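You operate a simulated robot arm through the tools that you are given. There is no shell and no other tool. Be economical: measure what you need, move in short steps, check, and stop when the job is done.

You run a simulated robot arm. Do the job below in one go: nothing can be reset, and whatever is moved stays where it is left.

JOB
Free the three turn knobs on the door flap and run the zip open.

It is judged by the outcome, as a careful person would: the job done as asked, and still so three seconds after it is handed in. It fails if anything else is knocked over, pushed out of place, dropped, spilled or broken.

ROBOT AND FRAMES
A 6-joint arm with a two-finger parallel gripper, fixed in place. Base frame: the origin is at the foot of the arm, x ahead of it, y to its left, z up. Lengths are in mm, angles in degrees, forces in N, time in s.
With the tool pointing down near the work surface it reaches from about 420 to 860 mm from the base axis. Its first joint turns from -115.0 to 115.0 degrees. Payload 4.2 kg.
The tool frame sits at the grasp point between the pads (the TCP): z along the fingers, y along the line on which they close. The tips reach 23 mm beyond it. Largest opening 94 mm; finger width 38, thickness 10; the body of the gripper, 54 by 96 mm, starts 39 mm behind the TCP.
Orientation is told as [roll, pitch, yaw] about the base's x, y, z axes, in that order, counted from this pose: with the fingers straight down and closing along the base's y, the tool's x points along the base's -x, its y along +y and its z along -z.

CONTROLS
- The arm moves only by the tool send_rows. Its argument "increments" is a list of rows, each an object of numbers (a shift or turn left out is 0, a gripper value left out holds the last): "x", "y", "z": the shift along the tool's x, y, z in mm; "rx", "ry", "rz": the turn, a rotation vector about the tool's x, y, z in degrees; "claw": the gripper command, from -1 (shut) to 1 (fully open), values between in proportion. In form: [{"x": .., "y": .., "z": .., "rx": .., "ry": .., "rz": .., "claw": ..}, ...]. A call has 1 to 8 rows; each row shifts and turns the commanded pose from where the row before left it, along the tool's axes as they then stand. Each row takes 0.2 s and may step no farther than 50 mm and 8.6 degrees from the row before; otherwise, or with a gripper value out of range, the whole call is refused. Where a pose cannot be reached the arm comes as near as it can. A force on the tool above 40 N (or 10 N above the force at the start of the call, whichever is more), or a blocked arm, ends the call early, and 0.2 s more pass. Each finger travels about 108 mm/s and halts on what it meets, pressing with about 41 N; the grip force reading is that of the motor and also rises with nothing between the fingers. The clock runs only during rows and for 0.2 s after the last one: add rows that do not move to give the fingers time. The reply holds the time, the measured pose of the TCP, the force on the tool along the base axes, the opening and the grip force, in the units named above and with some noise, with the torque about the TCP (base axes, N m) and any sound that the robot's microphone picked up.
- Cameras (640 x 400 px; columns grow to the right, rows downward): "scene" is fixed at [56.2, 504.6, 1664.1]; the picture's right is [-0.50, -0.87, 0.00], its down [-0.41, 0.23, -0.88] and it looks along [0.76, -0.44, -0.47] (base axes); focal length 325 px, centre (320, 200). "wrist" rides on the gripper at [86, 16, -74] in the tool frame; the picture's right is [-0.18, 0.98, 0.00], its down [-0.58, -0.11, -0.81] and it looks along [-0.79, -0.15, 0.59] (tool axes); focal length 243 px, centre (320, 200). There is no depth. A picture from a camera that has moved, and an enlarged one, comes with that camera's place and axes in the base frame and with its lens. The place of the scene camera against the robot may be out by one fixed shift of up to 12 mm in any direction.
- snapshot(camera): a new picture of that camera. The clock stands still meanwhile.
- lift_body(by): slides the trunk up (or, below 0, down) by that many mm; the arm rides with it, the base frame stays. It gives what a move gives, with no picture.
- close_up(camera, box): a new picture of the part [left, top, right, bottom] of that camera's present view, enlarged. The clock stands still meanwhile.
- job_done(): hands the job in; it is judged then, once.

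Go step by step. Nothing tells you positions but the pictures and the camera data: compare them with the known pose of the tool, close in by small moves and look again before you grip or let go. The budget is 120 turns and 64 pictures, counting those below and the enlarged ones. Unless the task says otherwise, let go and move clear before handing in, and close with one line.

The tools are called after ">>>" as a command line: name --argument value ..., lists and objects as JSON in quotes. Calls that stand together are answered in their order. send_rows: Moves the arm, as the interface text tells. Its arguments: {"type":"object","properties":{"increments":{"type":"array"}},"required":["increments"]} The other tools are called the same way: lift_body (by) slides the trunk up or down; snapshot (camera) takes a picture; close_up (camera, box) takes an enlarged picture of a part of a camera's view; job_done () hands the job in.

At the start:

```text
t: 0.0
position: [405.8, 238.6, 1483.7]
tool_rot: [0.0, 0.1, 0.0]
wrist_force: [0.4, 0.2, 0.3]
moment: [-0.01, 0.0, 0.02]
finger_gap: 94.2
grip_force: 0.0
trunk travel left (down, up): [-925.0, 65.0]
```

scene: 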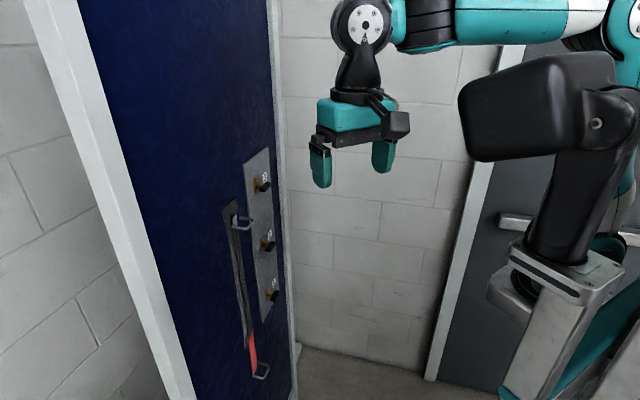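
wrist: 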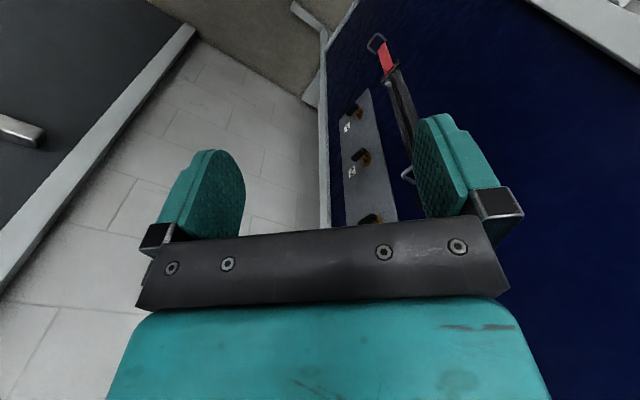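

I see a blue door flap with a plate of three small knobs, and a zip track with a wire pull at the top and a red tab with a loop at the bottom. I'll enlarge both views first.

>>> close_up --camera "scene" --box '[200, 140, 320, 215]'

>>> close_up --camera "scene" --box '[200, 200, 360, 390]'

>>> close_up --camera "wrist" --box '[320, 20, 480, 240]'

```text
5.33 times, centred on (260, 178) of scene
camera zoom: at [56.2, 504.6, 1664.1], right [-0.5, -0.87, 0.0], down [-0.41, 0.23, -0.88], along [0.76, -0.44, -0.47], focal length 1733 px, centre (640, 320)
```

zoom: 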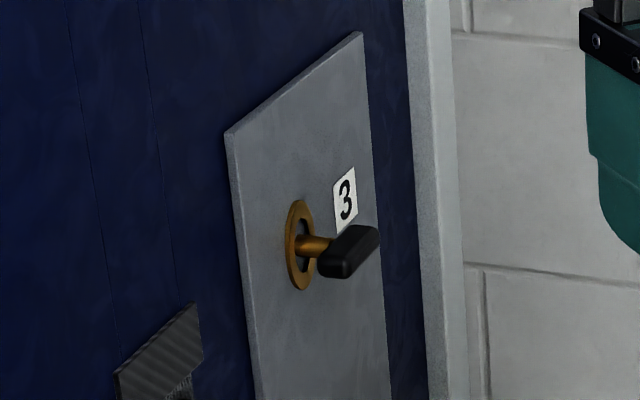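

```text
2.11 times, centred on (280, 295) of scene
camera zoom: at [56.2, 504.6, 1664.1], right [-0.5, -0.87, 0.0], down [-0.41, 0.23, -0.88], along [0.76, -0.44, -0.47], focal length 684 px, centre (404, 0)
```

zoom: 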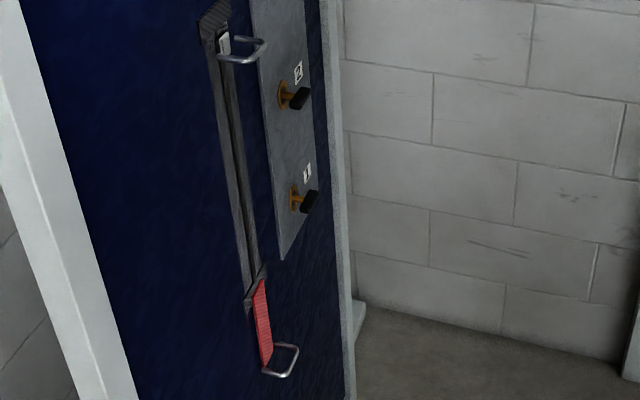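

```text
1.82 times, centred on (400, 130) of wrist
camera zoom: at [318.9, 256.7, 1558.8], right [0.18, 0.98, 0.0], down [0.58, -0.11, 0.81], along [0.79, -0.15, -0.59], focal length 441 px, centre (174, 327)
```

zoom: 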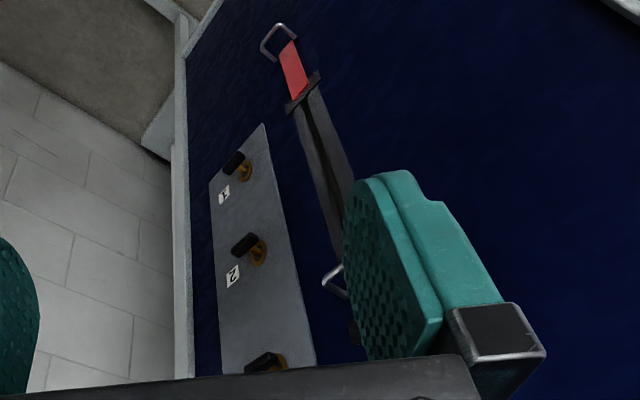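

The knob tips come out near (714, 272) at z of about 985, 1150 and 1325. The panel normal is about (-0.72, -0.69, 0). I'll move to a clear stand-off and turn the tool to face the panel.

>>> send_rows --increments '[{"x": -35, "y": -20, "claw": 0.2}, {"x": -35, "y": -20}, {"x": -35, "y": -20}, {"x": -30, "y": -20}, {"x": -25, "y": -10}, {"rz": -8.5}, {"rz": -8.5}, {"rz": -8.5}]'

>>> send_rows --increments '[{"rz": -8.5}, {"rz": -8.5}, {"rz": -1.5}, {"ry": -8.5}, {"ry": -8.5}, {"ry": -8.5}, {"ry": -8.5}, {"ry": -8.5}]'

>>> send_rows --increments '[{"ry": -8.5}, {"ry": -8.5}, {"ry": -8.5}, {"ry": -8.5}, {"ry": -8.5}, {"ry": -5}]'

```text
t: 1.8
position: [565.0, 150.5, 1484.3]
tool_rot: [0.0, 0.0, 25.7]
wrist_force: [-0.3, 0.3, 0.2]
moment: [0.01, -0.02, 0.0]
finger_gap: 56.5
grip_force: 0.0
trunk travel left (down, up): [-925.0, 65.0]
```

```text
t: 3.6
position: [566.2, 150.5, 1484.7]
tool_rot: [0.0, -42.6, 44.0]
wrist_force: [0.3, -0.4, -0.7]
moment: [-0.01, 0.0, 0.03]
finger_gap: 56.2
grip_force: 0.1
trunk travel left (down, up): [-925.0, 65.0]
```

```text
t: 5.0
position: [566.0, 149.4, 1483.2]
tool_rot: [174.2, -89.9, -130.2]
wrist_force: [-0.1, 0.1, -0.8]
moment: [0.01, -0.01, -0.03]
finger_gap: 56.1
grip_force: 0.0
trunk travel left (down, up): [-925.0, 65.0]
```

The tool now faces the panel. I'll lower the trunk to knob 2's height and look.

>>> lift_body --by -330

>>> snapshot --camera "wrist"

>>> snapshot --camera "scene"

```text
t: 8.2
position: [565.7, 149.5, 1154.0]
tool_rot: [107.4, -90.0, -63.5]
wrist_force: [0.1, -0.1, -0.3]
moment: [-0.01, -0.01, 0.01]
finger_gap: 56.7
grip_force: 0.2
trunk travel left (down, up): [-595.0, 395.0]
```

```text
58 pictures are left
camera wrist: at [500.4, 110.0, 1068.1], right [-0.68, 0.71, 0.18], down [-0.5, -0.64, 0.58], along [0.53, 0.3, 0.79], focal length 243 px, centre (320, 200)
```

wrist: 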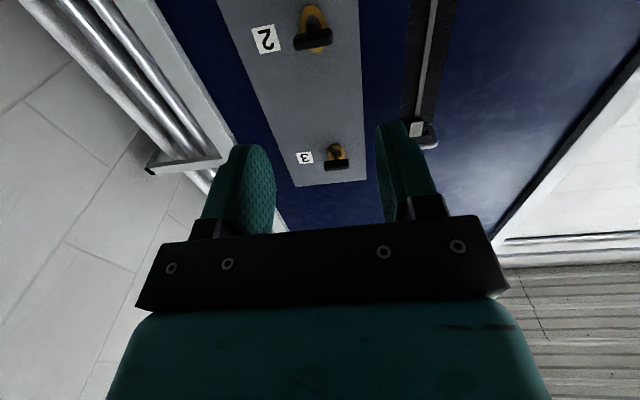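

```text
57 pictures are left
```

scene: 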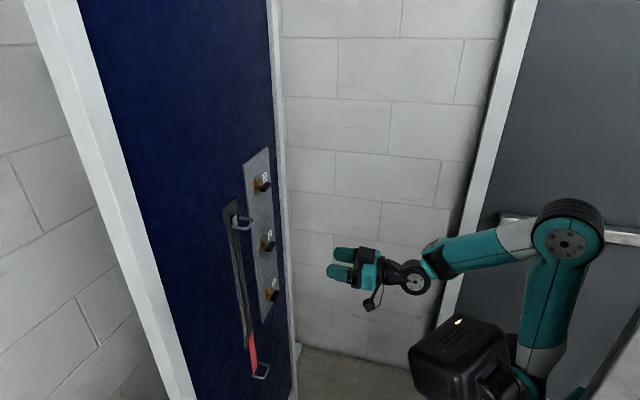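

Knob wings sit roughly horizontal over upright slots. I'll enlarge the knobs to see their exact angle.

>>> close_up --camera "wrist" --box '[240, 0, 370, 80]'

>>> close_up --camera "wrist" --box '[280, 120, 440, 220]'

```text
4.92 times, centred on (305, 40) of wrist
camera zoom: at [500.4, 110.0, 1068.1], right [-0.68, 0.71, 0.18], down [-0.5, -0.64, 0.58], along [0.53, 0.3, 0.79], focal length 1194 px, centre (394, 988)
```

zoom: 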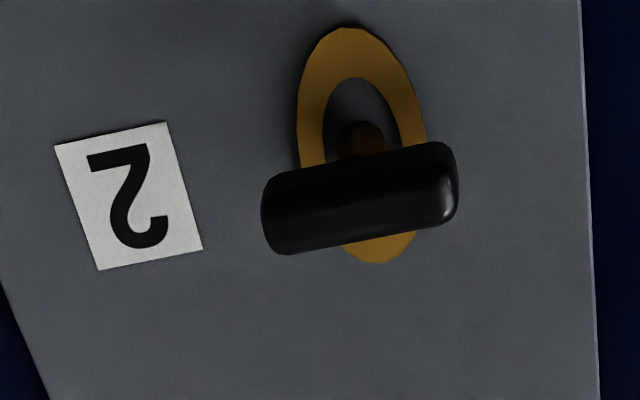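

```text
4.00 times, centred on (360, 170) of wrist
camera zoom: at [500.4, 110.0, 1068.1], right [-0.68, 0.71, 0.18], down [-0.5, -0.64, 0.58], along [0.53, 0.3, 0.79], focal length 970 px, centre (160, 320)
```

zoom: 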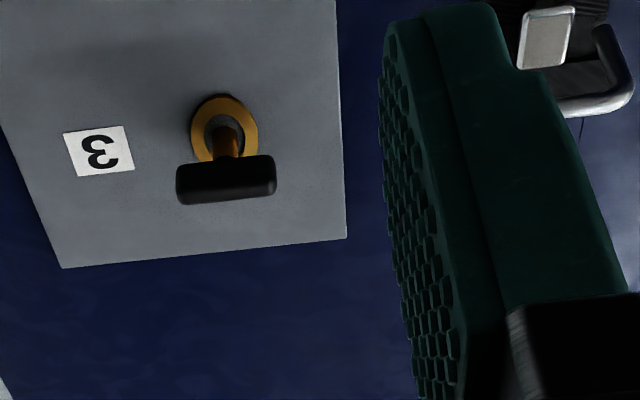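

Wrist-only triangulation puts the knob tips near (701, 272) at z of about 990, 1160 and 1333. I'll roll the tool by 90° so the fingers close vertically on the wing, and lower to knob 1.

>>> send_rows --increments '[{"rz": 8.5}, {"rz": 8.5}, {"rz": 8.5}, {"rz": 8.5}, {"rz": 8.5}, {"rz": 8.5}, {"rz": 8.5}, {"rz": 8.5}]'

>>> send_rows --increments '[{"rz": 8.5}, {"rz": 8.5}, {"rz": 5, "claw": 0}]'

>>> lift_body --by -166

>>> snapshot --camera "wrist"

```text
t: 10.1
position: [565.5, 150.2, 1154.5]
tool_rot: [90.0, -21.9, -46.0]
wrist_force: [-0.3, 0.2, -0.5]
moment: [0.02, 0.0, 0.0]
finger_gap: 56.6
grip_force: 0.1
trunk travel left (down, up): [-595.0, 395.0]
```

```text
t: 10.8
position: [565.7, 150.3, 1153.5]
tool_rot: [90.0, 0.1, -46.0]
wrist_force: [-0.6, -0.9, -0.4]
moment: [-0.01, -0.03, 0.0]
finger_gap: 46.9
grip_force: 0.0
trunk travel left (down, up): [-595.0, 395.0]
```

```text
t: 12.7
position: [565.4, 150.6, 988.3]
tool_rot: [90.0, -0.1, -46.1]
wrist_force: [1.2, -0.6, 0.7]
moment: [0.03, -0.02, 0.03]
finger_gap: 47.2
grip_force: 0.0
trunk travel left (down, up): [-429.0, 561.0]
```

```text
54 pictures are left
camera wrist: at [451.5, 161.1, 1004.8], right [0.13, -0.13, 0.98], down [-0.18, -0.98, -0.11], along [0.98, -0.16, -0.15], focal length 243 px, centre (320, 200)
```

wrist: 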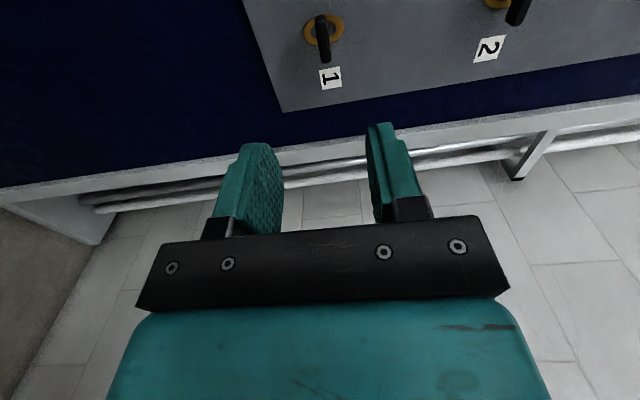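

Knob 1's tip is at about (701, 273, 989), right in front of the tool. I'll shift 6 mm right, close most of the distance and look again.

>>> send_rows --increments '[{"x": -6, "z": 20}, {"z": 40}, {"z": 40}, {"z": 15}]'

>>> snapshot --camera "wrist"

>>> close_up --camera "scene" --box '[230, 260, 326, 320]'

```text
t: 13.7
position: [650.5, 226.4, 987.4]
tool_rot: [89.9, 0.0, -45.9]
wrist_force: [-0.6, -0.8, -0.9]
moment: [0.0, 0.01, 0.02]
finger_gap: 47.1
grip_force: 0.1
trunk travel left (down, up): [-429.0, 561.0]
```

```text
53 pictures are left
camera wrist: at [537.6, 236.8, 1005.1], right [0.13, -0.13, 0.98], down [-0.18, -0.98, -0.11], along [0.98, -0.16, -0.15], focal length 243 px, centre (320, 200)
```

wrist: 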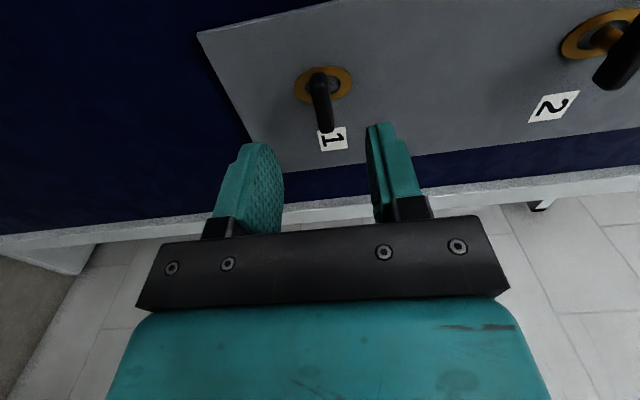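

```text
6.67 times, centred on (278, 290) of scene
camera zoom: at [56.2, 504.6, 1664.1], right [-0.5, -0.87, 0.0], down [-0.41, 0.23, -0.88], along [0.76, -0.44, -0.47], focal length 2166 px, centre (600, -400)
```

zoom: 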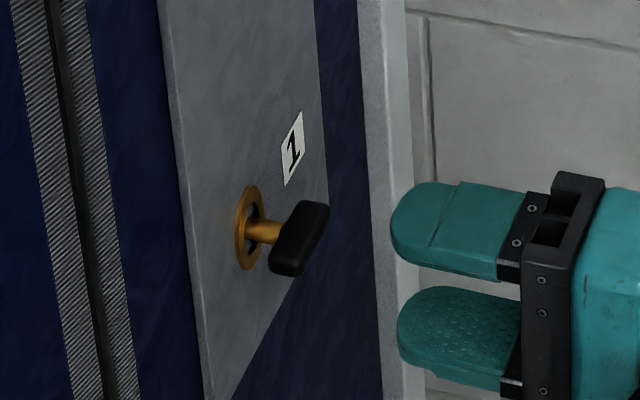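

The wing centre is about 64 mm ahead and 3 mm above the TCP, and the plate is roughly 22 mm behind it. I'll advance 53 mm so the tips straddle the wing, then check.

>>> send_rows --increments '[{"y": 3, "z": 20}, {"z": 20}, {"z": 13}]'

>>> snapshot --camera "wrist"

>>> close_up --camera "scene" --box '[230, 260, 326, 320]'

```text
t: 14.5
position: [691.1, 261.3, 992.9]
tool_rot: [90.1, 0.0, -46.0]
wrist_force: [-0.8, -0.3, -0.4]
moment: [0.01, 0.0, 0.0]
finger_gap: 46.9
grip_force: 0.1
trunk travel left (down, up): [-429.0, 561.0]
```

```text
51 pictures are left
camera wrist: at [576.3, 272.9, 1008.6], right [0.13, -0.13, 0.98], down [-0.18, -0.98, -0.11], along [0.98, -0.16, -0.15], focal length 243 px, centre (320, 200)
```

wrist: 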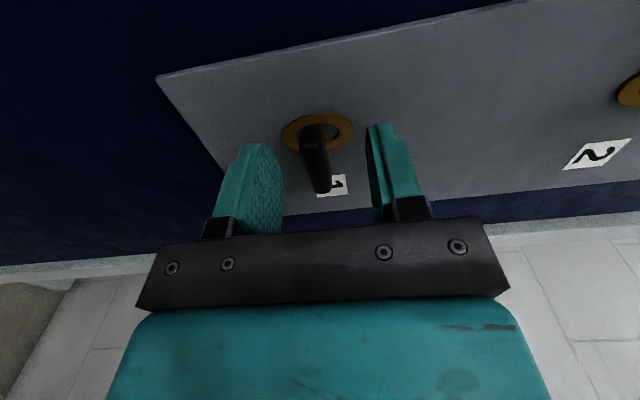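

```text
6.67 times, centred on (278, 290) of scene
camera zoom: at [56.2, 504.6, 1664.1], right [-0.5, -0.87, 0.0], down [-0.41, 0.23, -0.88], along [0.76, -0.44, -0.47], focal length 2166 px, centre (600, -400)
```

zoom: 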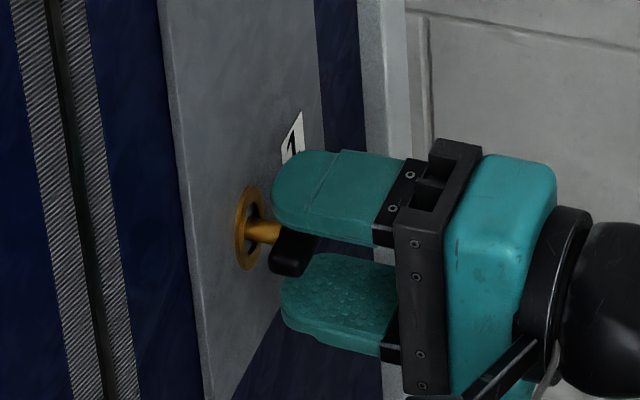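

The fingers straddle the wing well. I'll close on it and check the reading before turning.

>>> send_rows --increments '[{"claw": -1}, {}, {}]'

>>> snapshot --camera "wrist"

```text
t: 15.3
position: [689.0, 261.6, 990.2]
tool_rot: [89.8, 0.0, -46.0]
wrist_force: [-2.4, 0.4, -11.6]
moment: [0.12, -0.06, -0.51]
finger_gap: 10.9
grip_force: 45.0
trunk travel left (down, up): [-429.0, 561.0]
```

```text
49 pictures are left
camera wrist: at [576.4, 272.9, 1007.1], right [0.13, -0.13, 0.98], down [-0.18, -0.98, -0.11], along [0.98, -0.16, -0.15], focal length 243 px, centre (320, 200)
```

wrist: 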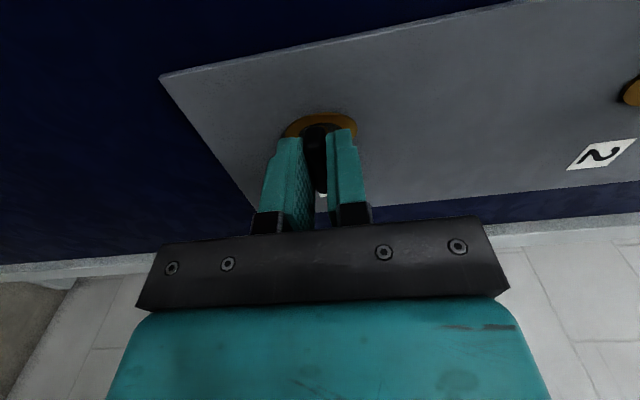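

Gripped at 10.9 mm. I'll ease the tool down 1.5 mm and try a first small turn while watching the torque.

>>> send_rows --increments '[{"y": -1.5}, {"rz": -5}, {"rz": -5}]'

```text
t: 16.1
position: [689.5, 262.1, 990.2]
tool_rot: [90.1, -10.1, -46.0]
wrist_force: [-12.7, -7.7, -12.0]
moment: [0.22, -0.17, -0.49]
finger_gap: 10.9
grip_force: 44.5
trunk travel left (down, up): [-429.0, 561.0]
```

It turns freely, with hardly any torque about the axis. I'll carry on in steps.

>>> send_rows --increments '[{"rz": -8}, {"rz": -8}, {"rz": -8}]'

>>> snapshot --camera "wrist"

>>> close_up --camera "scene" --box '[230, 260, 326, 320]'

```text
t: 16.9
position: [690.1, 262.4, 989.2]
tool_rot: [90.0, -34.1, -46.0]
wrist_force: [-19.0, -14.8, -16.1]
moment: [0.59, -0.54, -0.25]
finger_gap: 11.0
grip_force: 45.2
trunk travel left (down, up): [-429.0, 561.0]
```

```text
48 pictures are left
camera wrist: at [580.7, 268.6, 954.5], right [-0.28, 0.29, 0.92], down [-0.2, -0.95, 0.24], along [0.94, -0.12, 0.32], focal length 243 px, centre (320, 200)
```

wrist: 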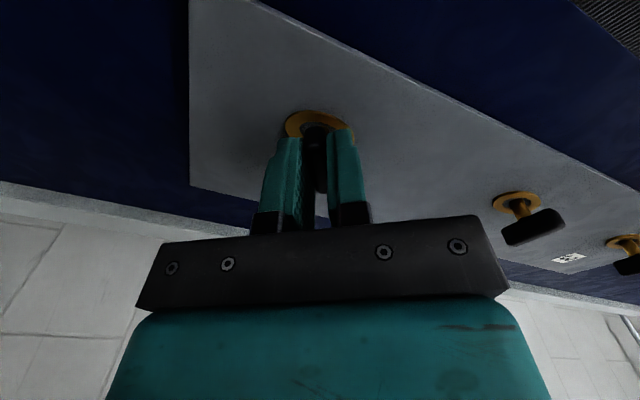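

```text
6.67 times, centred on (278, 290) of scene
camera zoom: at [56.2, 504.6, 1664.1], right [-0.5, -0.87, 0.0], down [-0.41, 0.23, -0.88], along [0.76, -0.44, -0.47], focal length 2166 px, centre (600, -400)
```

zoom: 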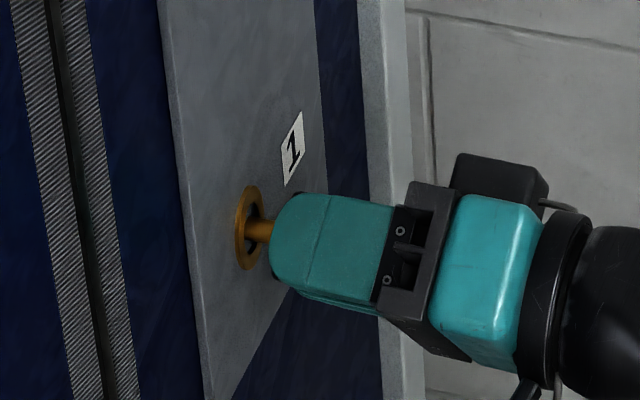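

The wing is turning with the grip, but side load is building up. I'll relax the load by moving back 2 mm and down 2 mm, and check the reading.

>>> send_rows --increments '[{"x": 1.1, "y": -1.7, "z": -2}, {}]'

```text
t: 17.5
position: [691.3, 262.7, 988.5]
tool_rot: [90.2, -34.1, -46.1]
wrist_force: [18.8, 6.4, 0.3]
moment: [-0.11, 0.16, 1.1]
finger_gap: 10.7
grip_force: 45.1
trunk travel left (down, up): [-429.0, 561.0]
```

>>> send_rows --increments '[{"z": 0.8}, {"rz": -8}, {"rz": -8}]'

```text
t: 18.3
position: [690.5, 262.0, 988.9]
tool_rot: [90.1, -50.1, -46.3]
wrist_force: [14.7, 2.5, 4.6]
moment: [1.06, -1.07, -0.33]
finger_gap: 11.0
grip_force: 45.3
trunk travel left (down, up): [-429.0, 561.0]
```

>>> send_rows --increments '[{"x": -0.3, "y": -0.3, "z": 0.5}, {"rz": -8}, {"rz": -8}]'

>>> send_rows --increments '[{"rz": -8}, {"rz": -8}, {"rz": -8}]'

>>> close_up --camera "scene" --box '[230, 260, 326, 320]'

```text
t: 19.1
position: [690.8, 262.5, 987.8]
tool_rot: [90.3, -66.1, -46.3]
wrist_force: [14.9, 1.3, 7.5]
moment: [0.98, -0.99, 0.06]
finger_gap: 11.2
grip_force: 45.5
trunk travel left (down, up): [-429.0, 561.0]
```

```text
t: 19.9
position: [692.1, 260.6, 987.3]
tool_rot: [-126.4, -89.8, 170.2]
wrist_force: [22.4, -2.5, 10.4]
moment: [0.97, -0.79, 0.44]
finger_gap: 11.1
grip_force: 45.6
trunk travel left (down, up): [-429.0, 561.0]
```

```text
6.67 times, centred on (278, 290) of scene
camera zoom: at [56.2, 504.6, 1664.1], right [-0.5, -0.87, 0.0], down [-0.41, 0.23, -0.88], along [0.76, -0.44, -0.47], focal length 2166 px, centre (600, -400)
```

zoom: 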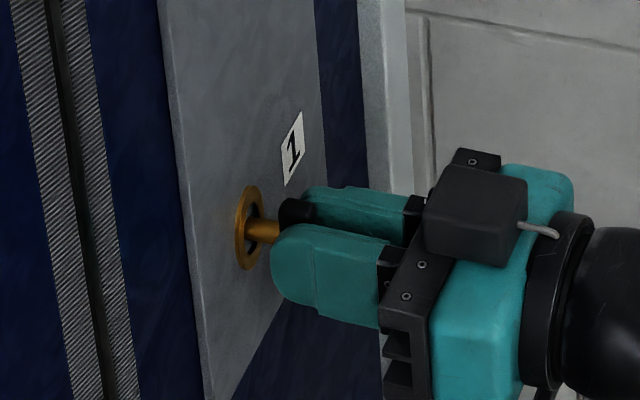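

The wing has turned through 90° and stands upright. I'll let go, back off and look.

>>> send_rows --increments '[{"claw": 0}, {}, {}, {"z": -20}, {"z": -40}]'

>>> close_up --camera "scene" --box '[230, 260, 326, 320]'

>>> snapshot --camera "wrist"

```text
t: 21.1
position: [647.7, 220.4, 988.3]
tool_rot: [55.5, -90.0, -11.5]
wrist_force: [0.8, 0.4, -0.2]
moment: [-0.02, 0.0, -0.01]
finger_gap: 47.1
grip_force: 0.1
trunk travel left (down, up): [-429.0, 561.0]
```

```text
6.67 times, centred on (278, 290) of scene
camera zoom: at [56.2, 504.6, 1664.1], right [-0.5, -0.87, 0.0], down [-0.41, 0.23, -0.88], along [0.76, -0.44, -0.47], focal length 2166 px, centre (600, -400)
```

zoom: 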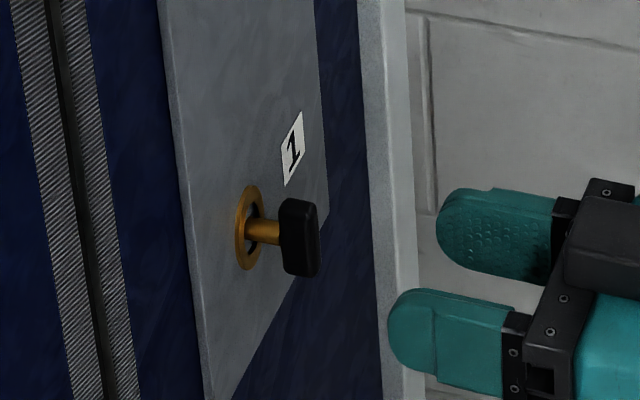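

```text
44 pictures are left
camera wrist: at [581.9, 180.4, 901.7], right [-0.68, 0.71, 0.18], down [-0.5, -0.64, 0.58], along [0.53, 0.3, 0.79], focal length 243 px, centre (320, 200)
```

wrist: 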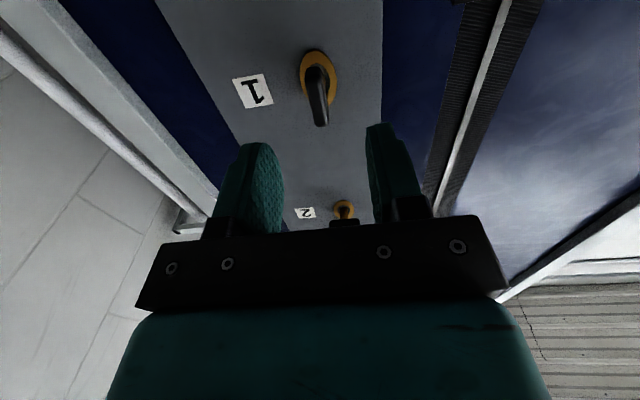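

Knob 1 is upright and in line with its slot. I'll roll back and rise to knob 2.

>>> send_rows --increments '[{"z": -30}, {"rz": 8.5}, {"rz": 8.5}, {"rz": 8.5}, {"rz": 8.5}, {"rz": 8.5}, {"rz": 8.5}, {"rz": 8.5}]'

>>> send_rows --increments '[{"rz": 8.5}, {"rz": 8.5}, {"rz": 8.5}, {"rz": 5.1}, {"z": 30}]'

>>> lift_body --by 171

>>> snapshot --camera "wrist"

```text
t: 22.9
position: [624.5, 199.7, 987.1]
tool_rot: [90.0, -30.4, -46.0]
wrist_force: [0.0, -0.1, -1.0]
moment: [-0.01, 0.03, 0.02]
finger_gap: 47.0
grip_force: 0.0
trunk travel left (down, up): [-429.0, 561.0]
```

```text
t: 24.1
position: [645.3, 219.3, 987.1]
tool_rot: [90.0, 0.2, -45.9]
wrist_force: [0.2, 0.3, 0.1]
moment: [-0.02, 0.03, -0.03]
finger_gap: 46.8
grip_force: 0.0
trunk travel left (down, up): [-429.0, 561.0]
```

```text
t: 26.1
position: [646.0, 219.7, 1158.5]
tool_rot: [90.0, 0.0, -45.9]
wrist_force: [0.0, -0.2, -0.8]
moment: [0.02, 0.01, 0.0]
finger_gap: 47.0
grip_force: 0.1
trunk travel left (down, up): [-600.0, 390.0]
```

```text
43 pictures are left
camera wrist: at [531.8, 230.5, 1174.7], right [0.13, -0.13, 0.98], down [-0.18, -0.98, -0.11], along [0.98, -0.16, -0.15], focal length 243 px, centre (320, 200)
```

wrist: 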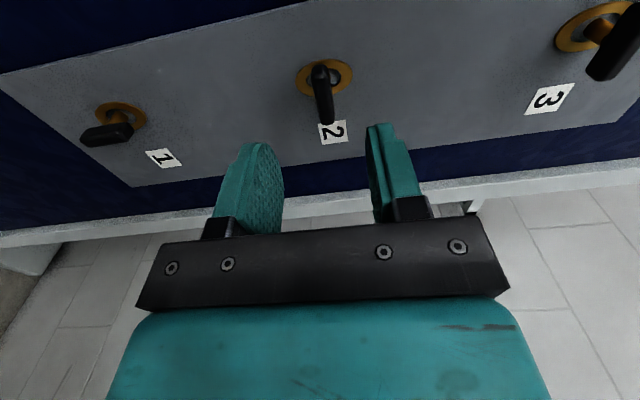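

Knob 2 appears in the same place relative to the tool as knob 1 did, so I'll repeat the approach: 61 mm forward and 1 mm up.

>>> send_rows --increments '[{"y": 1, "z": 20}, {"z": 20}, {"z": 21}, {"claw": -1}, {}, {}]'

>>> snapshot --camera "wrist"

```text
t: 27.5
position: [689.4, 263.1, 1159.4]
tool_rot: [90.2, 0.0, -45.9]
wrist_force: [2.1, 1.7, 7.0]
moment: [-0.12, -0.02, -0.34]
finger_gap: 11.0
grip_force: 44.8
trunk travel left (down, up): [-600.0, 390.0]
```

```text
42 pictures are left
camera wrist: at [575.5, 273.4, 1176.6], right [0.13, -0.14, 0.98], down [-0.18, -0.98, -0.11], along [0.98, -0.16, -0.15], focal length 243 px, centre (320, 200)
```

wrist: 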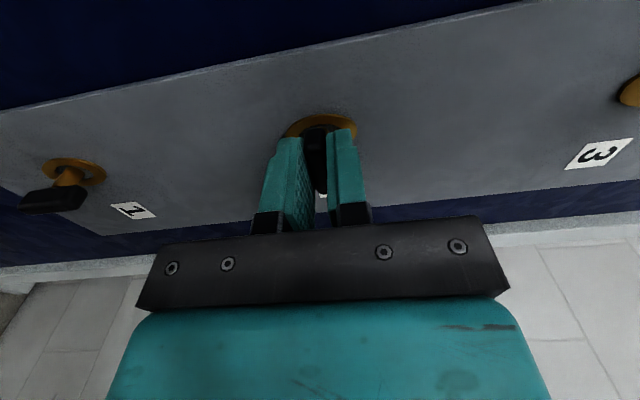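

Knob 2 is gripped with little load, so I'll turn it the same way and ease the load as needed.

>>> send_rows --increments '[{"y": 0.3}, {"rz": -8}, {"rz": -8}, {"rz": -8}]'

```text
t: 28.5
position: [689.5, 261.0, 1158.5]
tool_rot: [90.0, -24.1, -46.1]
wrist_force: [11.8, 6.9, 4.8]
moment: [0.72, -0.74, -0.99]
finger_gap: 10.4
grip_force: 45.1
trunk travel left (down, up): [-600.0, 390.0]
```

>>> send_rows --increments '[{"z": 0.6}, {"rz": -8}, {"rz": -8}, {"rz": -8}]'

```text
t: 29.5
position: [691.3, 263.0, 1157.8]
tool_rot: [89.8, -48.0, -46.0]
wrist_force: [-0.3, -6.3, -2.2]
moment: [1.05, -1.03, -0.48]
finger_gap: 11.1
grip_force: 44.9
trunk travel left (down, up): [-600.0, 390.0]
```

>>> send_rows --increments '[{"rz": -8}, {"rz": -8}, {"rz": -8}]'

>>> send_rows --increments '[{"rz": -8}, {"rz": -8}, {"rz": -2}]'

>>> send_rows --increments '[{"claw": 0}, {}, {}, {"z": -20}, {"z": -40}]'

>>> close_up --camera "scene" --box '[210, 150, 338, 310]'

```text
t: 30.3
position: [690.8, 261.6, 1156.2]
tool_rot: [89.4, -72.0, -45.6]
wrist_force: [0.0, -13.4, -12.5]
moment: [0.98, -0.94, 0.08]
finger_gap: 10.9
grip_force: 45.1
trunk travel left (down, up): [-600.0, 390.0]
```

```text
t: 31.1
position: [692.2, 261.0, 1156.7]
tool_rot: [16.1, -89.7, 27.9]
wrist_force: [7.1, -20.1, -17.3]
moment: [0.41, -0.33, 0.4]
finger_gap: 10.8
grip_force: 44.9
trunk travel left (down, up): [-600.0, 390.0]
```

```text
t: 32.3
position: [648.6, 219.9, 1161.3]
tool_rot: [71.4, -89.9, -27.5]
wrist_force: [-0.2, -0.3, 0.0]
moment: [-0.05, -0.01, -0.01]
finger_gap: 47.1
grip_force: 0.1
trunk travel left (down, up): [-600.0, 390.0]
```

```text
2.50 times, centred on (274, 230) of scene
camera zoom: at [56.2, 504.6, 1664.1], right [-0.5, -0.87, 0.0], down [-0.41, 0.23, -0.88], along [0.76, -0.44, -0.47], focal length 812 px, centre (435, 125)
```

zoom: 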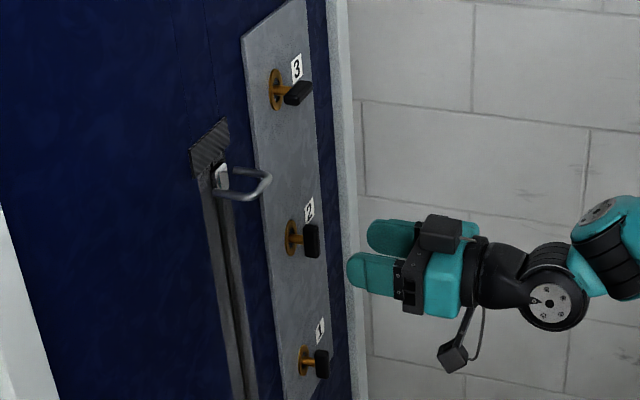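

Knobs 1 and 2 are done. Next is knob 3, expected near z = 1328.

>>> send_rows --increments '[{"z": -30}, {"rz": 8.5}, {"rz": 8.5}, {"rz": 8.5}, {"rz": 8.5}, {"rz": 8.5}, {"rz": 8.5}, {"rz": 8.5}]'

>>> send_rows --increments '[{"rz": 8.5}, {"rz": 8.5}, {"rz": 8.5}, {"rz": 5.0}]'

>>> lift_body --by 168

>>> send_rows --increments '[{"z": 30}]'

>>> snapshot --camera "wrist"

```text
t: 34.1
position: [625.4, 199.1, 1158.9]
tool_rot: [90.0, -30.2, -46.0]
wrist_force: [0.4, -0.2, 0.4]
moment: [0.01, 0.02, -0.03]
finger_gap: 47.0
grip_force: 0.1
trunk travel left (down, up): [-600.0, 390.0]
```

```text
t: 35.1
position: [625.8, 198.5, 1158.3]
tool_rot: [89.9, 0.1, -46.0]
wrist_force: [-0.5, -0.6, -0.4]
moment: [0.02, -0.01, 0.0]
finger_gap: 47.0
grip_force: 0.0
trunk travel left (down, up): [-600.0, 390.0]
```

```text
t: 37.0
position: [626.4, 199.5, 1326.7]
tool_rot: [90.0, 0.2, -46.0]
wrist_force: [0.3, -0.2, -0.5]
moment: [-0.01, -0.01, -0.02]
finger_gap: 47.0
grip_force: 0.0
trunk travel left (down, up): [-768.0, 222.0]
```

```text
t: 37.4
position: [646.8, 221.1, 1326.9]
tool_rot: [90.0, 0.1, -46.0]
wrist_force: [-1.1, -0.6, 0.4]
moment: [-0.04, 0.0, -0.03]
finger_gap: 46.9
grip_force: 0.1
trunk travel left (down, up): [-768.0, 222.0]
```

```text
40 pictures are left
camera wrist: at [533.3, 231.6, 1343.7], right [0.13, -0.13, 0.98], down [-0.18, -0.98, -0.11], along [0.98, -0.16, -0.15], focal length 243 px, centre (320, 200)
```

wrist: 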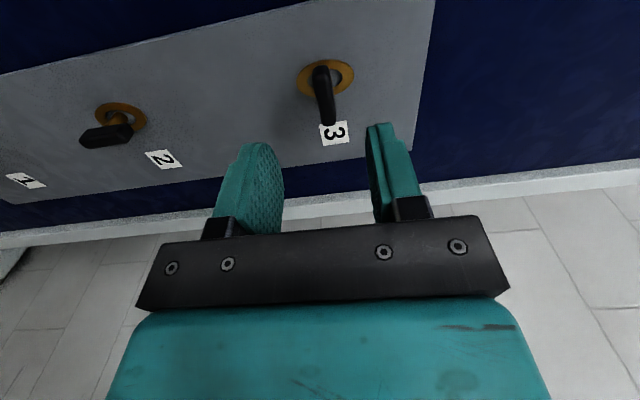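

Same view again, so I'll advance and grip.

>>> send_rows --increments '[{"y": 2, "z": 20}, {"z": 20}, {"z": 20}, {"claw": -1}, {}, {}]'

>>> send_rows --increments '[{"rz": -8}, {"rz": -8}]'

```text
t: 38.8
position: [691.0, 261.6, 1331.0]
tool_rot: [90.0, 0.2, -46.0]
wrist_force: [-0.4, -0.8, -0.6]
moment: [-0.07, -0.03, -0.46]
finger_gap: 10.9
grip_force: 44.7
trunk travel left (down, up): [-768.0, 222.0]
```

```text
t: 39.4
position: [690.7, 262.1, 1329.5]
tool_rot: [89.9, -15.9, -45.9]
wrist_force: [-1.9, 2.2, -4.8]
moment: [0.58, -0.49, -1.2]
finger_gap: 10.8
grip_force: 45.3
trunk travel left (down, up): [-768.0, 222.0]
```

>>> send_rows --increments '[{"rz": -8}, {"rz": -8}, {"rz": -8}]'

>>> send_rows --increments '[{"rz": -8}, {"rz": -8}, {"rz": -8}]'

>>> send_rows --increments '[{"rz": -8}, {"rz": -8}, {"rz": -2}]'

>>> send_rows --increments '[{"claw": 0}, {}, {}, {"z": -20}, {"z": -40}, {"z": -40}]'

>>> close_up --camera "scene" --box '[210, 150, 338, 310]'

>>> snapshot --camera "wrist"

```text
t: 40.2
position: [691.1, 262.4, 1327.5]
tool_rot: [89.9, -40.0, -46.0]
wrist_force: [4.7, 1.8, -6.6]
moment: [0.94, -0.88, -0.53]
finger_gap: 10.7
grip_force: 45.1
trunk travel left (down, up): [-768.0, 222.0]
```

```text
t: 41.0
position: [691.5, 261.4, 1329.1]
tool_rot: [89.7, -64.0, -45.9]
wrist_force: [6.2, -2.7, -10.7]
moment: [0.94, -0.93, 0.05]
finger_gap: 11.2
grip_force: 44.8
trunk travel left (down, up): [-768.0, 222.0]
```

```text
t: 41.8
position: [691.7, 260.5, 1328.0]
tool_rot: [89.0, -82.0, -45.3]
wrist_force: [8.3, -7.7, -10.6]
moment: [-0.16, 0.15, 0.51]
finger_gap: 11.0
grip_force: 45.2
trunk travel left (down, up): [-768.0, 222.0]
```

```text
t: 43.2
position: [618.9, 193.8, 1328.1]
tool_rot: [89.7, -81.9, -45.7]
wrist_force: [0.0, 0.4, 0.0]
moment: [0.0, -0.01, -0.01]
finger_gap: 47.1
grip_force: 0.1
trunk travel left (down, up): [-768.0, 222.0]
```

```text
2.50 times, centred on (274, 230) of scene
camera zoom: at [56.2, 504.6, 1664.1], right [-0.5, -0.87, 0.0], down [-0.41, 0.23, -0.88], along [0.76, -0.44, -0.47], focal length 812 px, centre (435, 125)
```

zoom: 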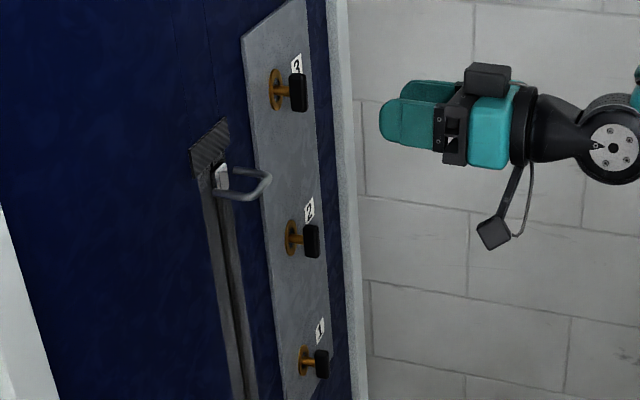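

```text
38 pictures are left
camera wrist: at [545.0, 162.6, 1245.6], right [-0.66, 0.68, 0.32], down [-0.45, -0.7, 0.56], along [0.61, 0.23, 0.76], focal length 243 px, centre (320, 200)
```

wrist: 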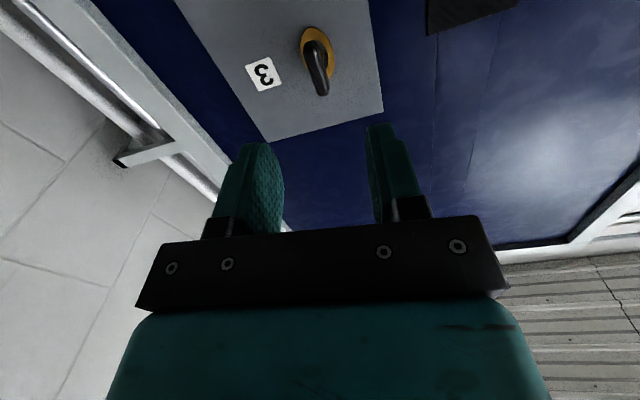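

Knob 3 got only 82° because I counted the steps wrong. I'll regrip it and finish the turn.

>>> send_rows --increments '[{"z": 40}, {"z": 40}, {"z": 19.5}, {"claw": -1}, {}, {}]'

>>> send_rows --increments '[{"rz": -4}, {"rz": -4.2}, {}]'

>>> send_rows --increments '[{"claw": 0}, {}, {}, {"z": -20}, {"z": -40}, {"z": -40}, {"z": -40}]'

>>> lift_body --by -200

>>> snapshot --camera "wrist"

>>> close_up --camera "scene" --box '[210, 150, 338, 230]'

```text
t: 44.6
position: [691.1, 260.2, 1329.0]
tool_rot: [89.6, -81.9, -45.8]
wrist_force: [18.2, -19.4, -3.6]
moment: [-0.46, 0.52, 0.29]
finger_gap: 10.8
grip_force: 45.2
trunk travel left (down, up): [-768.0, 222.0]
```

```text
t: 45.4
position: [691.4, 261.0, 1328.9]
tool_rot: [-64.7, -89.8, 108.5]
wrist_force: [12.5, -22.2, -9.5]
moment: [0.77, -0.55, 0.3]
finger_gap: 10.9
grip_force: 44.8
trunk travel left (down, up): [-768.0, 222.0]
```

```text
t: 47.0
position: [589.9, 165.0, 1327.0]
tool_rot: [-93.2, -89.8, 137.1]
wrist_force: [0.6, 0.5, -0.6]
moment: [0.01, -0.03, 0.0]
finger_gap: 46.9
grip_force: 0.0
trunk travel left (down, up): [-768.0, 222.0]
```

```text
t: 49.1
position: [589.1, 164.7, 1127.1]
tool_rot: [-92.2, -89.9, 136.2]
wrist_force: [0.0, 0.1, -0.7]
moment: [0.0, 0.02, -0.01]
finger_gap: 46.9
grip_force: 0.1
trunk travel left (down, up): [-568.0, 422.0]
```

```text
37 pictures are left
camera wrist: at [523.8, 124.6, 1041.2], right [-0.68, 0.71, 0.18], down [-0.51, -0.64, 0.58], along [0.53, 0.3, 0.79], focal length 243 px, centre (320, 200)
```

wrist: 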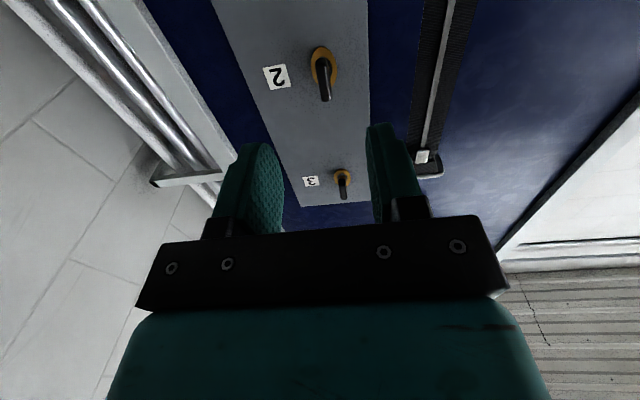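

```text
5.00 times, centred on (274, 190) of scene
camera zoom: at [56.2, 504.6, 1664.1], right [-0.5, -0.87, 0.0], down [-0.41, 0.23, -0.88], along [0.76, -0.44, -0.47], focal length 1624 px, centre (550, 250)
```

zoom: 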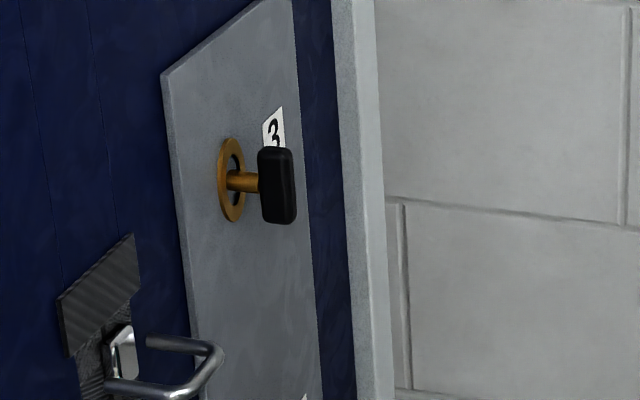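

All three knobs are upright. The zip slider is at about z = 1300, 108 mm left of the knobs, with a horizontal U-handle standing about 37 mm off the panel; the zip seems to run down to about z = 990. I'll roll so the fingers close vertically and line up with the handle.

>>> send_rows --increments '[{"rz": 8.5}, {"rz": 8.5}, {"rz": 8.5}, {"rz": 8.5}, {"rz": 8.5}, {"rz": 8.5}, {"rz": 8.5}, {"rz": 8.5}]'

>>> send_rows --increments '[{"rz": 8.5}, {"rz": 8.5}, {"rz": 5.2}, {"x": 40}, {"x": 40}, {"x": 28}]'

>>> lift_body --by 172

>>> snapshot --camera "wrist"

>>> snapshot --camera "scene"

```text
t: 50.9
position: [588.9, 165.2, 1127.1]
tool_rot: [90.0, -22.1, -46.0]
wrist_force: [0.2, -0.1, 0.3]
moment: [-0.01, -0.02, 0.01]
finger_gap: 46.9
grip_force: 0.0
trunk travel left (down, up): [-568.0, 422.0]
```

```text
t: 52.3
position: [515.8, 242.5, 1128.8]
tool_rot: [90.1, 0.2, -46.0]
wrist_force: [-0.7, 0.3, 0.6]
moment: [0.03, 0.02, 0.01]
finger_gap: 46.8
grip_force: 0.1
trunk travel left (down, up): [-568.0, 422.0]
```

```text
t: 54.3
position: [515.2, 241.3, 1300.5]
tool_rot: [89.9, 0.2, -46.0]
wrist_force: [-0.1, -0.4, -0.2]
moment: [-0.01, 0.01, 0.0]
finger_gap: 47.1
grip_force: 0.1
trunk travel left (down, up): [-740.0, 250.0]
```

```text
35 pictures are left
camera wrist: at [401.4, 251.8, 1317.1], right [0.13, -0.13, 0.98], down [-0.18, -0.98, -0.11], along [0.98, -0.16, -0.15], focal length 243 px, centre (320, 200)
```

wrist: 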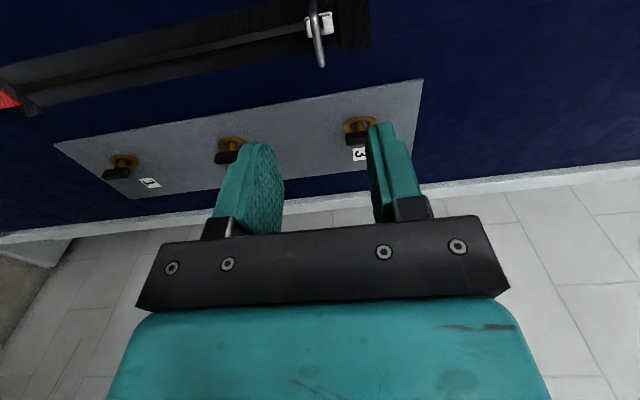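

```text
34 pictures are left
```

scene: 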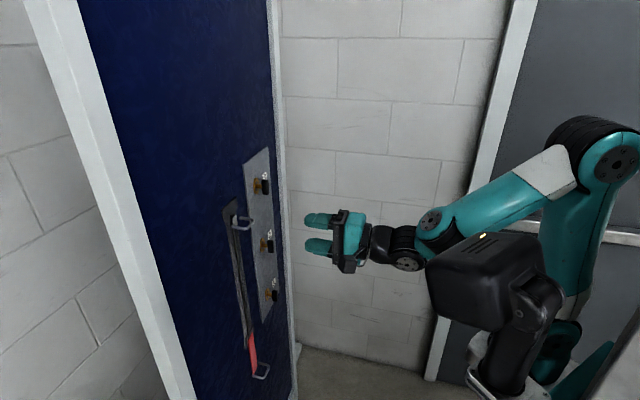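

The handle shows edge-on, so it is a flat horizontal U right in front of the fingers. I'll move 70 mm closer and enlarge the view.

>>> send_rows --increments '[{"z": 35}, {"z": 35}]'

>>> close_up --camera "wrist" --box '[200, 0, 440, 150]'

>>> close_up --camera "scene" --box '[200, 185, 328, 265]'

```text
t: 54.9
position: [566.2, 288.5, 1299.3]
tool_rot: [90.0, 0.1, -46.0]
wrist_force: [-0.2, -0.1, 0.4]
moment: [-0.02, 0.0, 0.04]
finger_gap: 47.2
grip_force: 0.0
trunk travel left (down, up): [-740.0, 250.0]
```

```text
2.67 times, centred on (320, 75) of wrist
camera zoom: at [452.5, 300.4, 1316.9], right [0.13, -0.13, 0.98], down [-0.18, -0.98, -0.11], along [0.98, -0.16, -0.15], focal length 647 px, centre (320, 533)
```

zoom: 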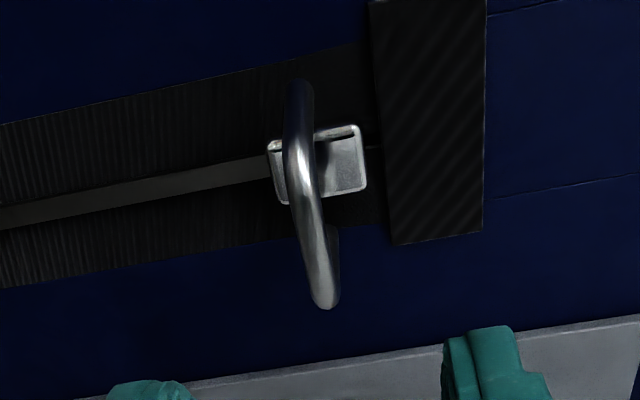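

```text
5.00 times, centred on (264, 225) of scene
camera zoom: at [56.2, 504.6, 1664.1], right [-0.5, -0.87, 0.0], down [-0.41, 0.23, -0.88], along [0.76, -0.44, -0.47], focal length 1624 px, centre (600, 75)
```

zoom: 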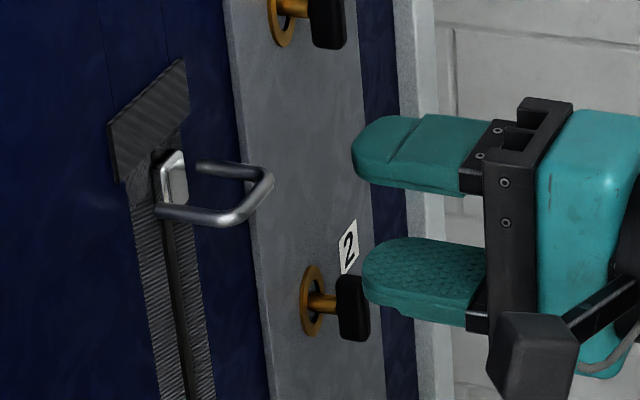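

The crossbar centre is about 11 mm left, 2.5 mm up and 65 mm ahead. I'll advance and check before closing.

>>> send_rows --increments '[{"x": 11, "y": 2.5}, {"z": 20}, {"z": 20}, {"z": 18}]'

>>> snapshot --camera "wrist"

>>> close_up --camera "scene" --box '[200, 185, 328, 265]'

```text
t: 55.9
position: [600.2, 339.1, 1301.7]
tool_rot: [90.0, 0.0, -46.0]
wrist_force: [-0.4, -0.2, -0.3]
moment: [-0.02, 0.0, 0.02]
finger_gap: 47.1
grip_force: 0.0
trunk travel left (down, up): [-740.0, 250.0]
```

```text
31 pictures are left
camera wrist: at [485.8, 348.8, 1319.2], right [0.13, -0.13, 0.98], down [-0.18, -0.98, -0.11], along [0.98, -0.16, -0.15], focal length 243 px, centre (320, 200)
```

wrist: 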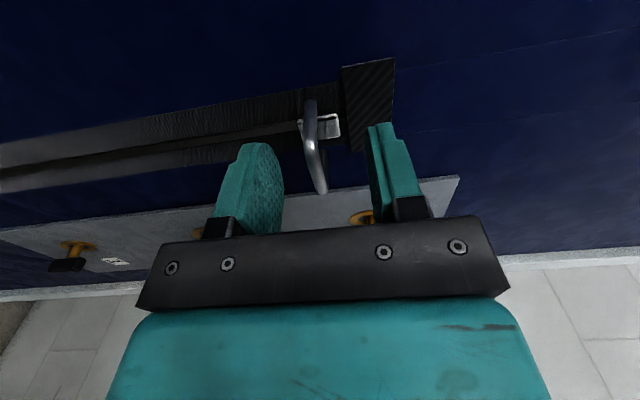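

```text
5.00 times, centred on (264, 225) of scene
camera zoom: at [56.2, 504.6, 1664.1], right [-0.5, -0.87, 0.0], down [-0.41, 0.23, -0.88], along [0.76, -0.44, -0.47], focal length 1624 px, centre (600, 75)
```

zoom: 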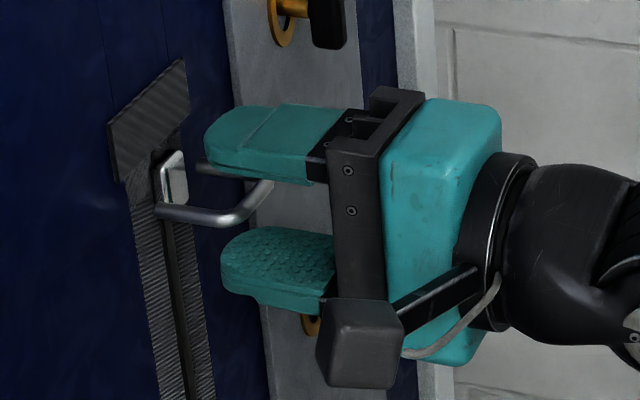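

The fingers straddle the handle bar, so I'll close on it.

>>> send_rows --increments '[{"claw": -1}, {}, {}]'

>>> snapshot --camera "wrist"

```text
t: 56.7
position: [599.8, 338.2, 1299.8]
tool_rot: [89.8, 0.1, -46.0]
wrist_force: [-1.1, -1.5, -9.8]
moment: [-0.17, 0.0, -0.01]
finger_gap: 5.9
grip_force: 44.8
trunk travel left (down, up): [-740.0, 250.0]
```

```text
29 pictures are left
camera wrist: at [486.1, 349.0, 1317.8], right [0.13, -0.13, 0.98], down [-0.18, -0.98, -0.11], along [0.98, -0.16, -0.15], focal length 243 px, centre (320, 200)
```

wrist: 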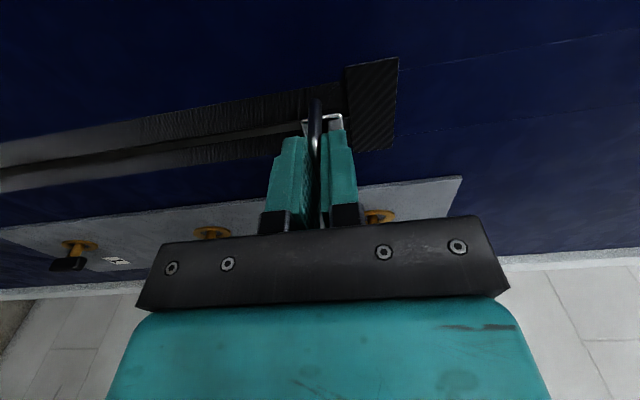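

The handle is held on a 6 mm wire. Now I'll pull straight down (tool -y) in short steps and watch the force.

>>> send_rows --increments '[{"y": -2}, {"y": -3}, {"y": -5}, {"y": -5}]'

```text
t: 57.7
position: [600.5, 338.6, 1287.7]
tool_rot: [90.0, 0.1, -46.0]
wrist_force: [6.8, 5.7, 1.3]
moment: [-0.07, -0.07, -0.01]
finger_gap: 6.1
grip_force: 45.1
trunk travel left (down, up): [-740.0, 250.0]
```

>>> send_rows --increments '[{"y": -8}, {"y": -8}, {"y": -8}, {"y": -8}]'

>>> close_up --camera "scene" --box '[200, 185, 328, 265]'

>>> snapshot --camera "wrist"

```text
t: 58.7
position: [600.4, 338.5, 1255.6]
tool_rot: [89.9, 0.1, -46.0]
wrist_force: [6.3, 6.4, -0.3]
moment: [-0.07, -0.08, 0.22]
finger_gap: 5.7
grip_force: 44.9
trunk travel left (down, up): [-740.0, 250.0]
```

```text
5.00 times, centred on (264, 225) of scene
camera zoom: at [56.2, 504.6, 1664.1], right [-0.5, -0.87, 0.0], down [-0.41, 0.23, -0.88], along [0.76, -0.44, -0.47], focal length 1624 px, centre (600, 75)
```

zoom: 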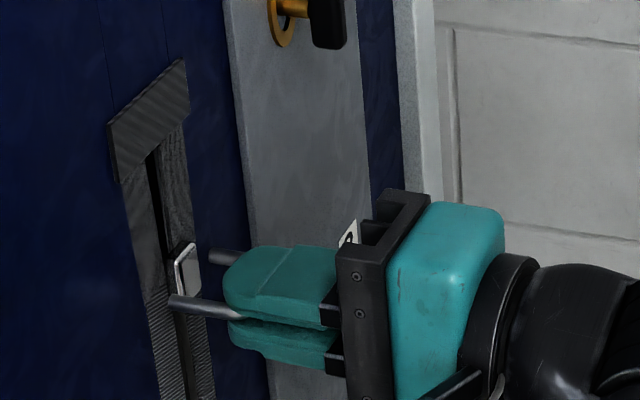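

```text
27 pictures are left
camera wrist: at [486.0, 349.0, 1271.0], right [0.13, -0.13, 0.98], down [-0.18, -0.98, -0.11], along [0.98, -0.16, -0.15], focal length 243 px, centre (320, 200)
```

wrist: 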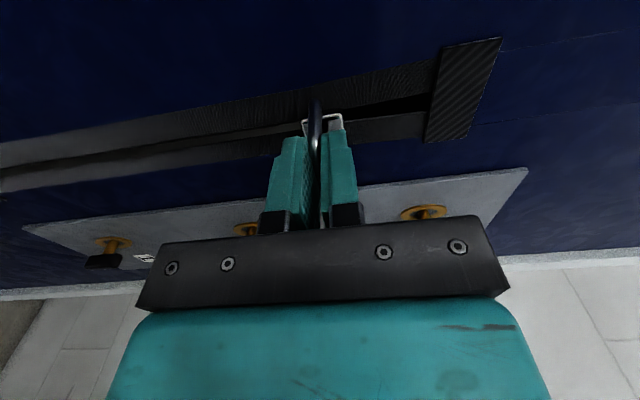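

The slider follows and the zip parts behind it. I'll keep pulling down with the force watched.

>>> send_rows --increments '[{"y": -10}, {"y": -10}, {"y": -10}, {"y": -10}, {"y": -10}, {"y": -10}, {"y": -10}, {"y": -10}]'

>>> send_rows --increments '[{"y": -10}, {"y": -10}, {"y": -10}, {"y": -10}, {"y": -10}, {"y": -10}, {"y": -10}, {"y": -10}]'

>>> snapshot --camera "scene"

```text
t: 60.5
position: [599.7, 337.3, 1174.7]
tool_rot: [89.9, 0.0, -46.0]
wrist_force: [3.3, 8.6, -0.9]
moment: [-0.09, -0.13, 0.51]
finger_gap: 5.9
grip_force: 45.4
trunk travel left (down, up): [-740.0, 250.0]
```

```text
t: 62.3
position: [600.7, 338.4, 1094.5]
tool_rot: [89.9, 0.0, -46.0]
wrist_force: [-3.6, -1.3, -0.2]
moment: [-0.09, -0.1, 0.32]
finger_gap: 6.0
grip_force: 44.6
trunk travel left (down, up): [-740.0, 250.0]
```

```text
26 pictures are left
```

scene: 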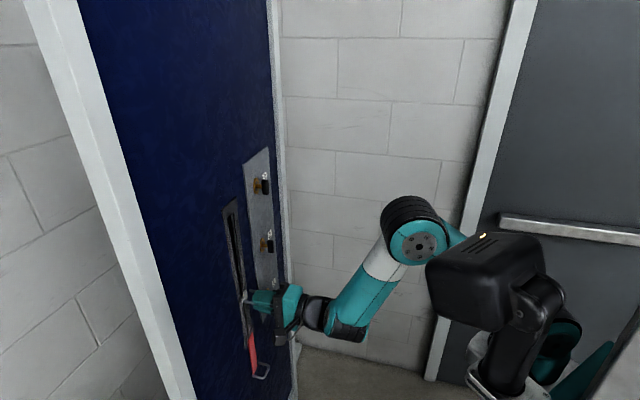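

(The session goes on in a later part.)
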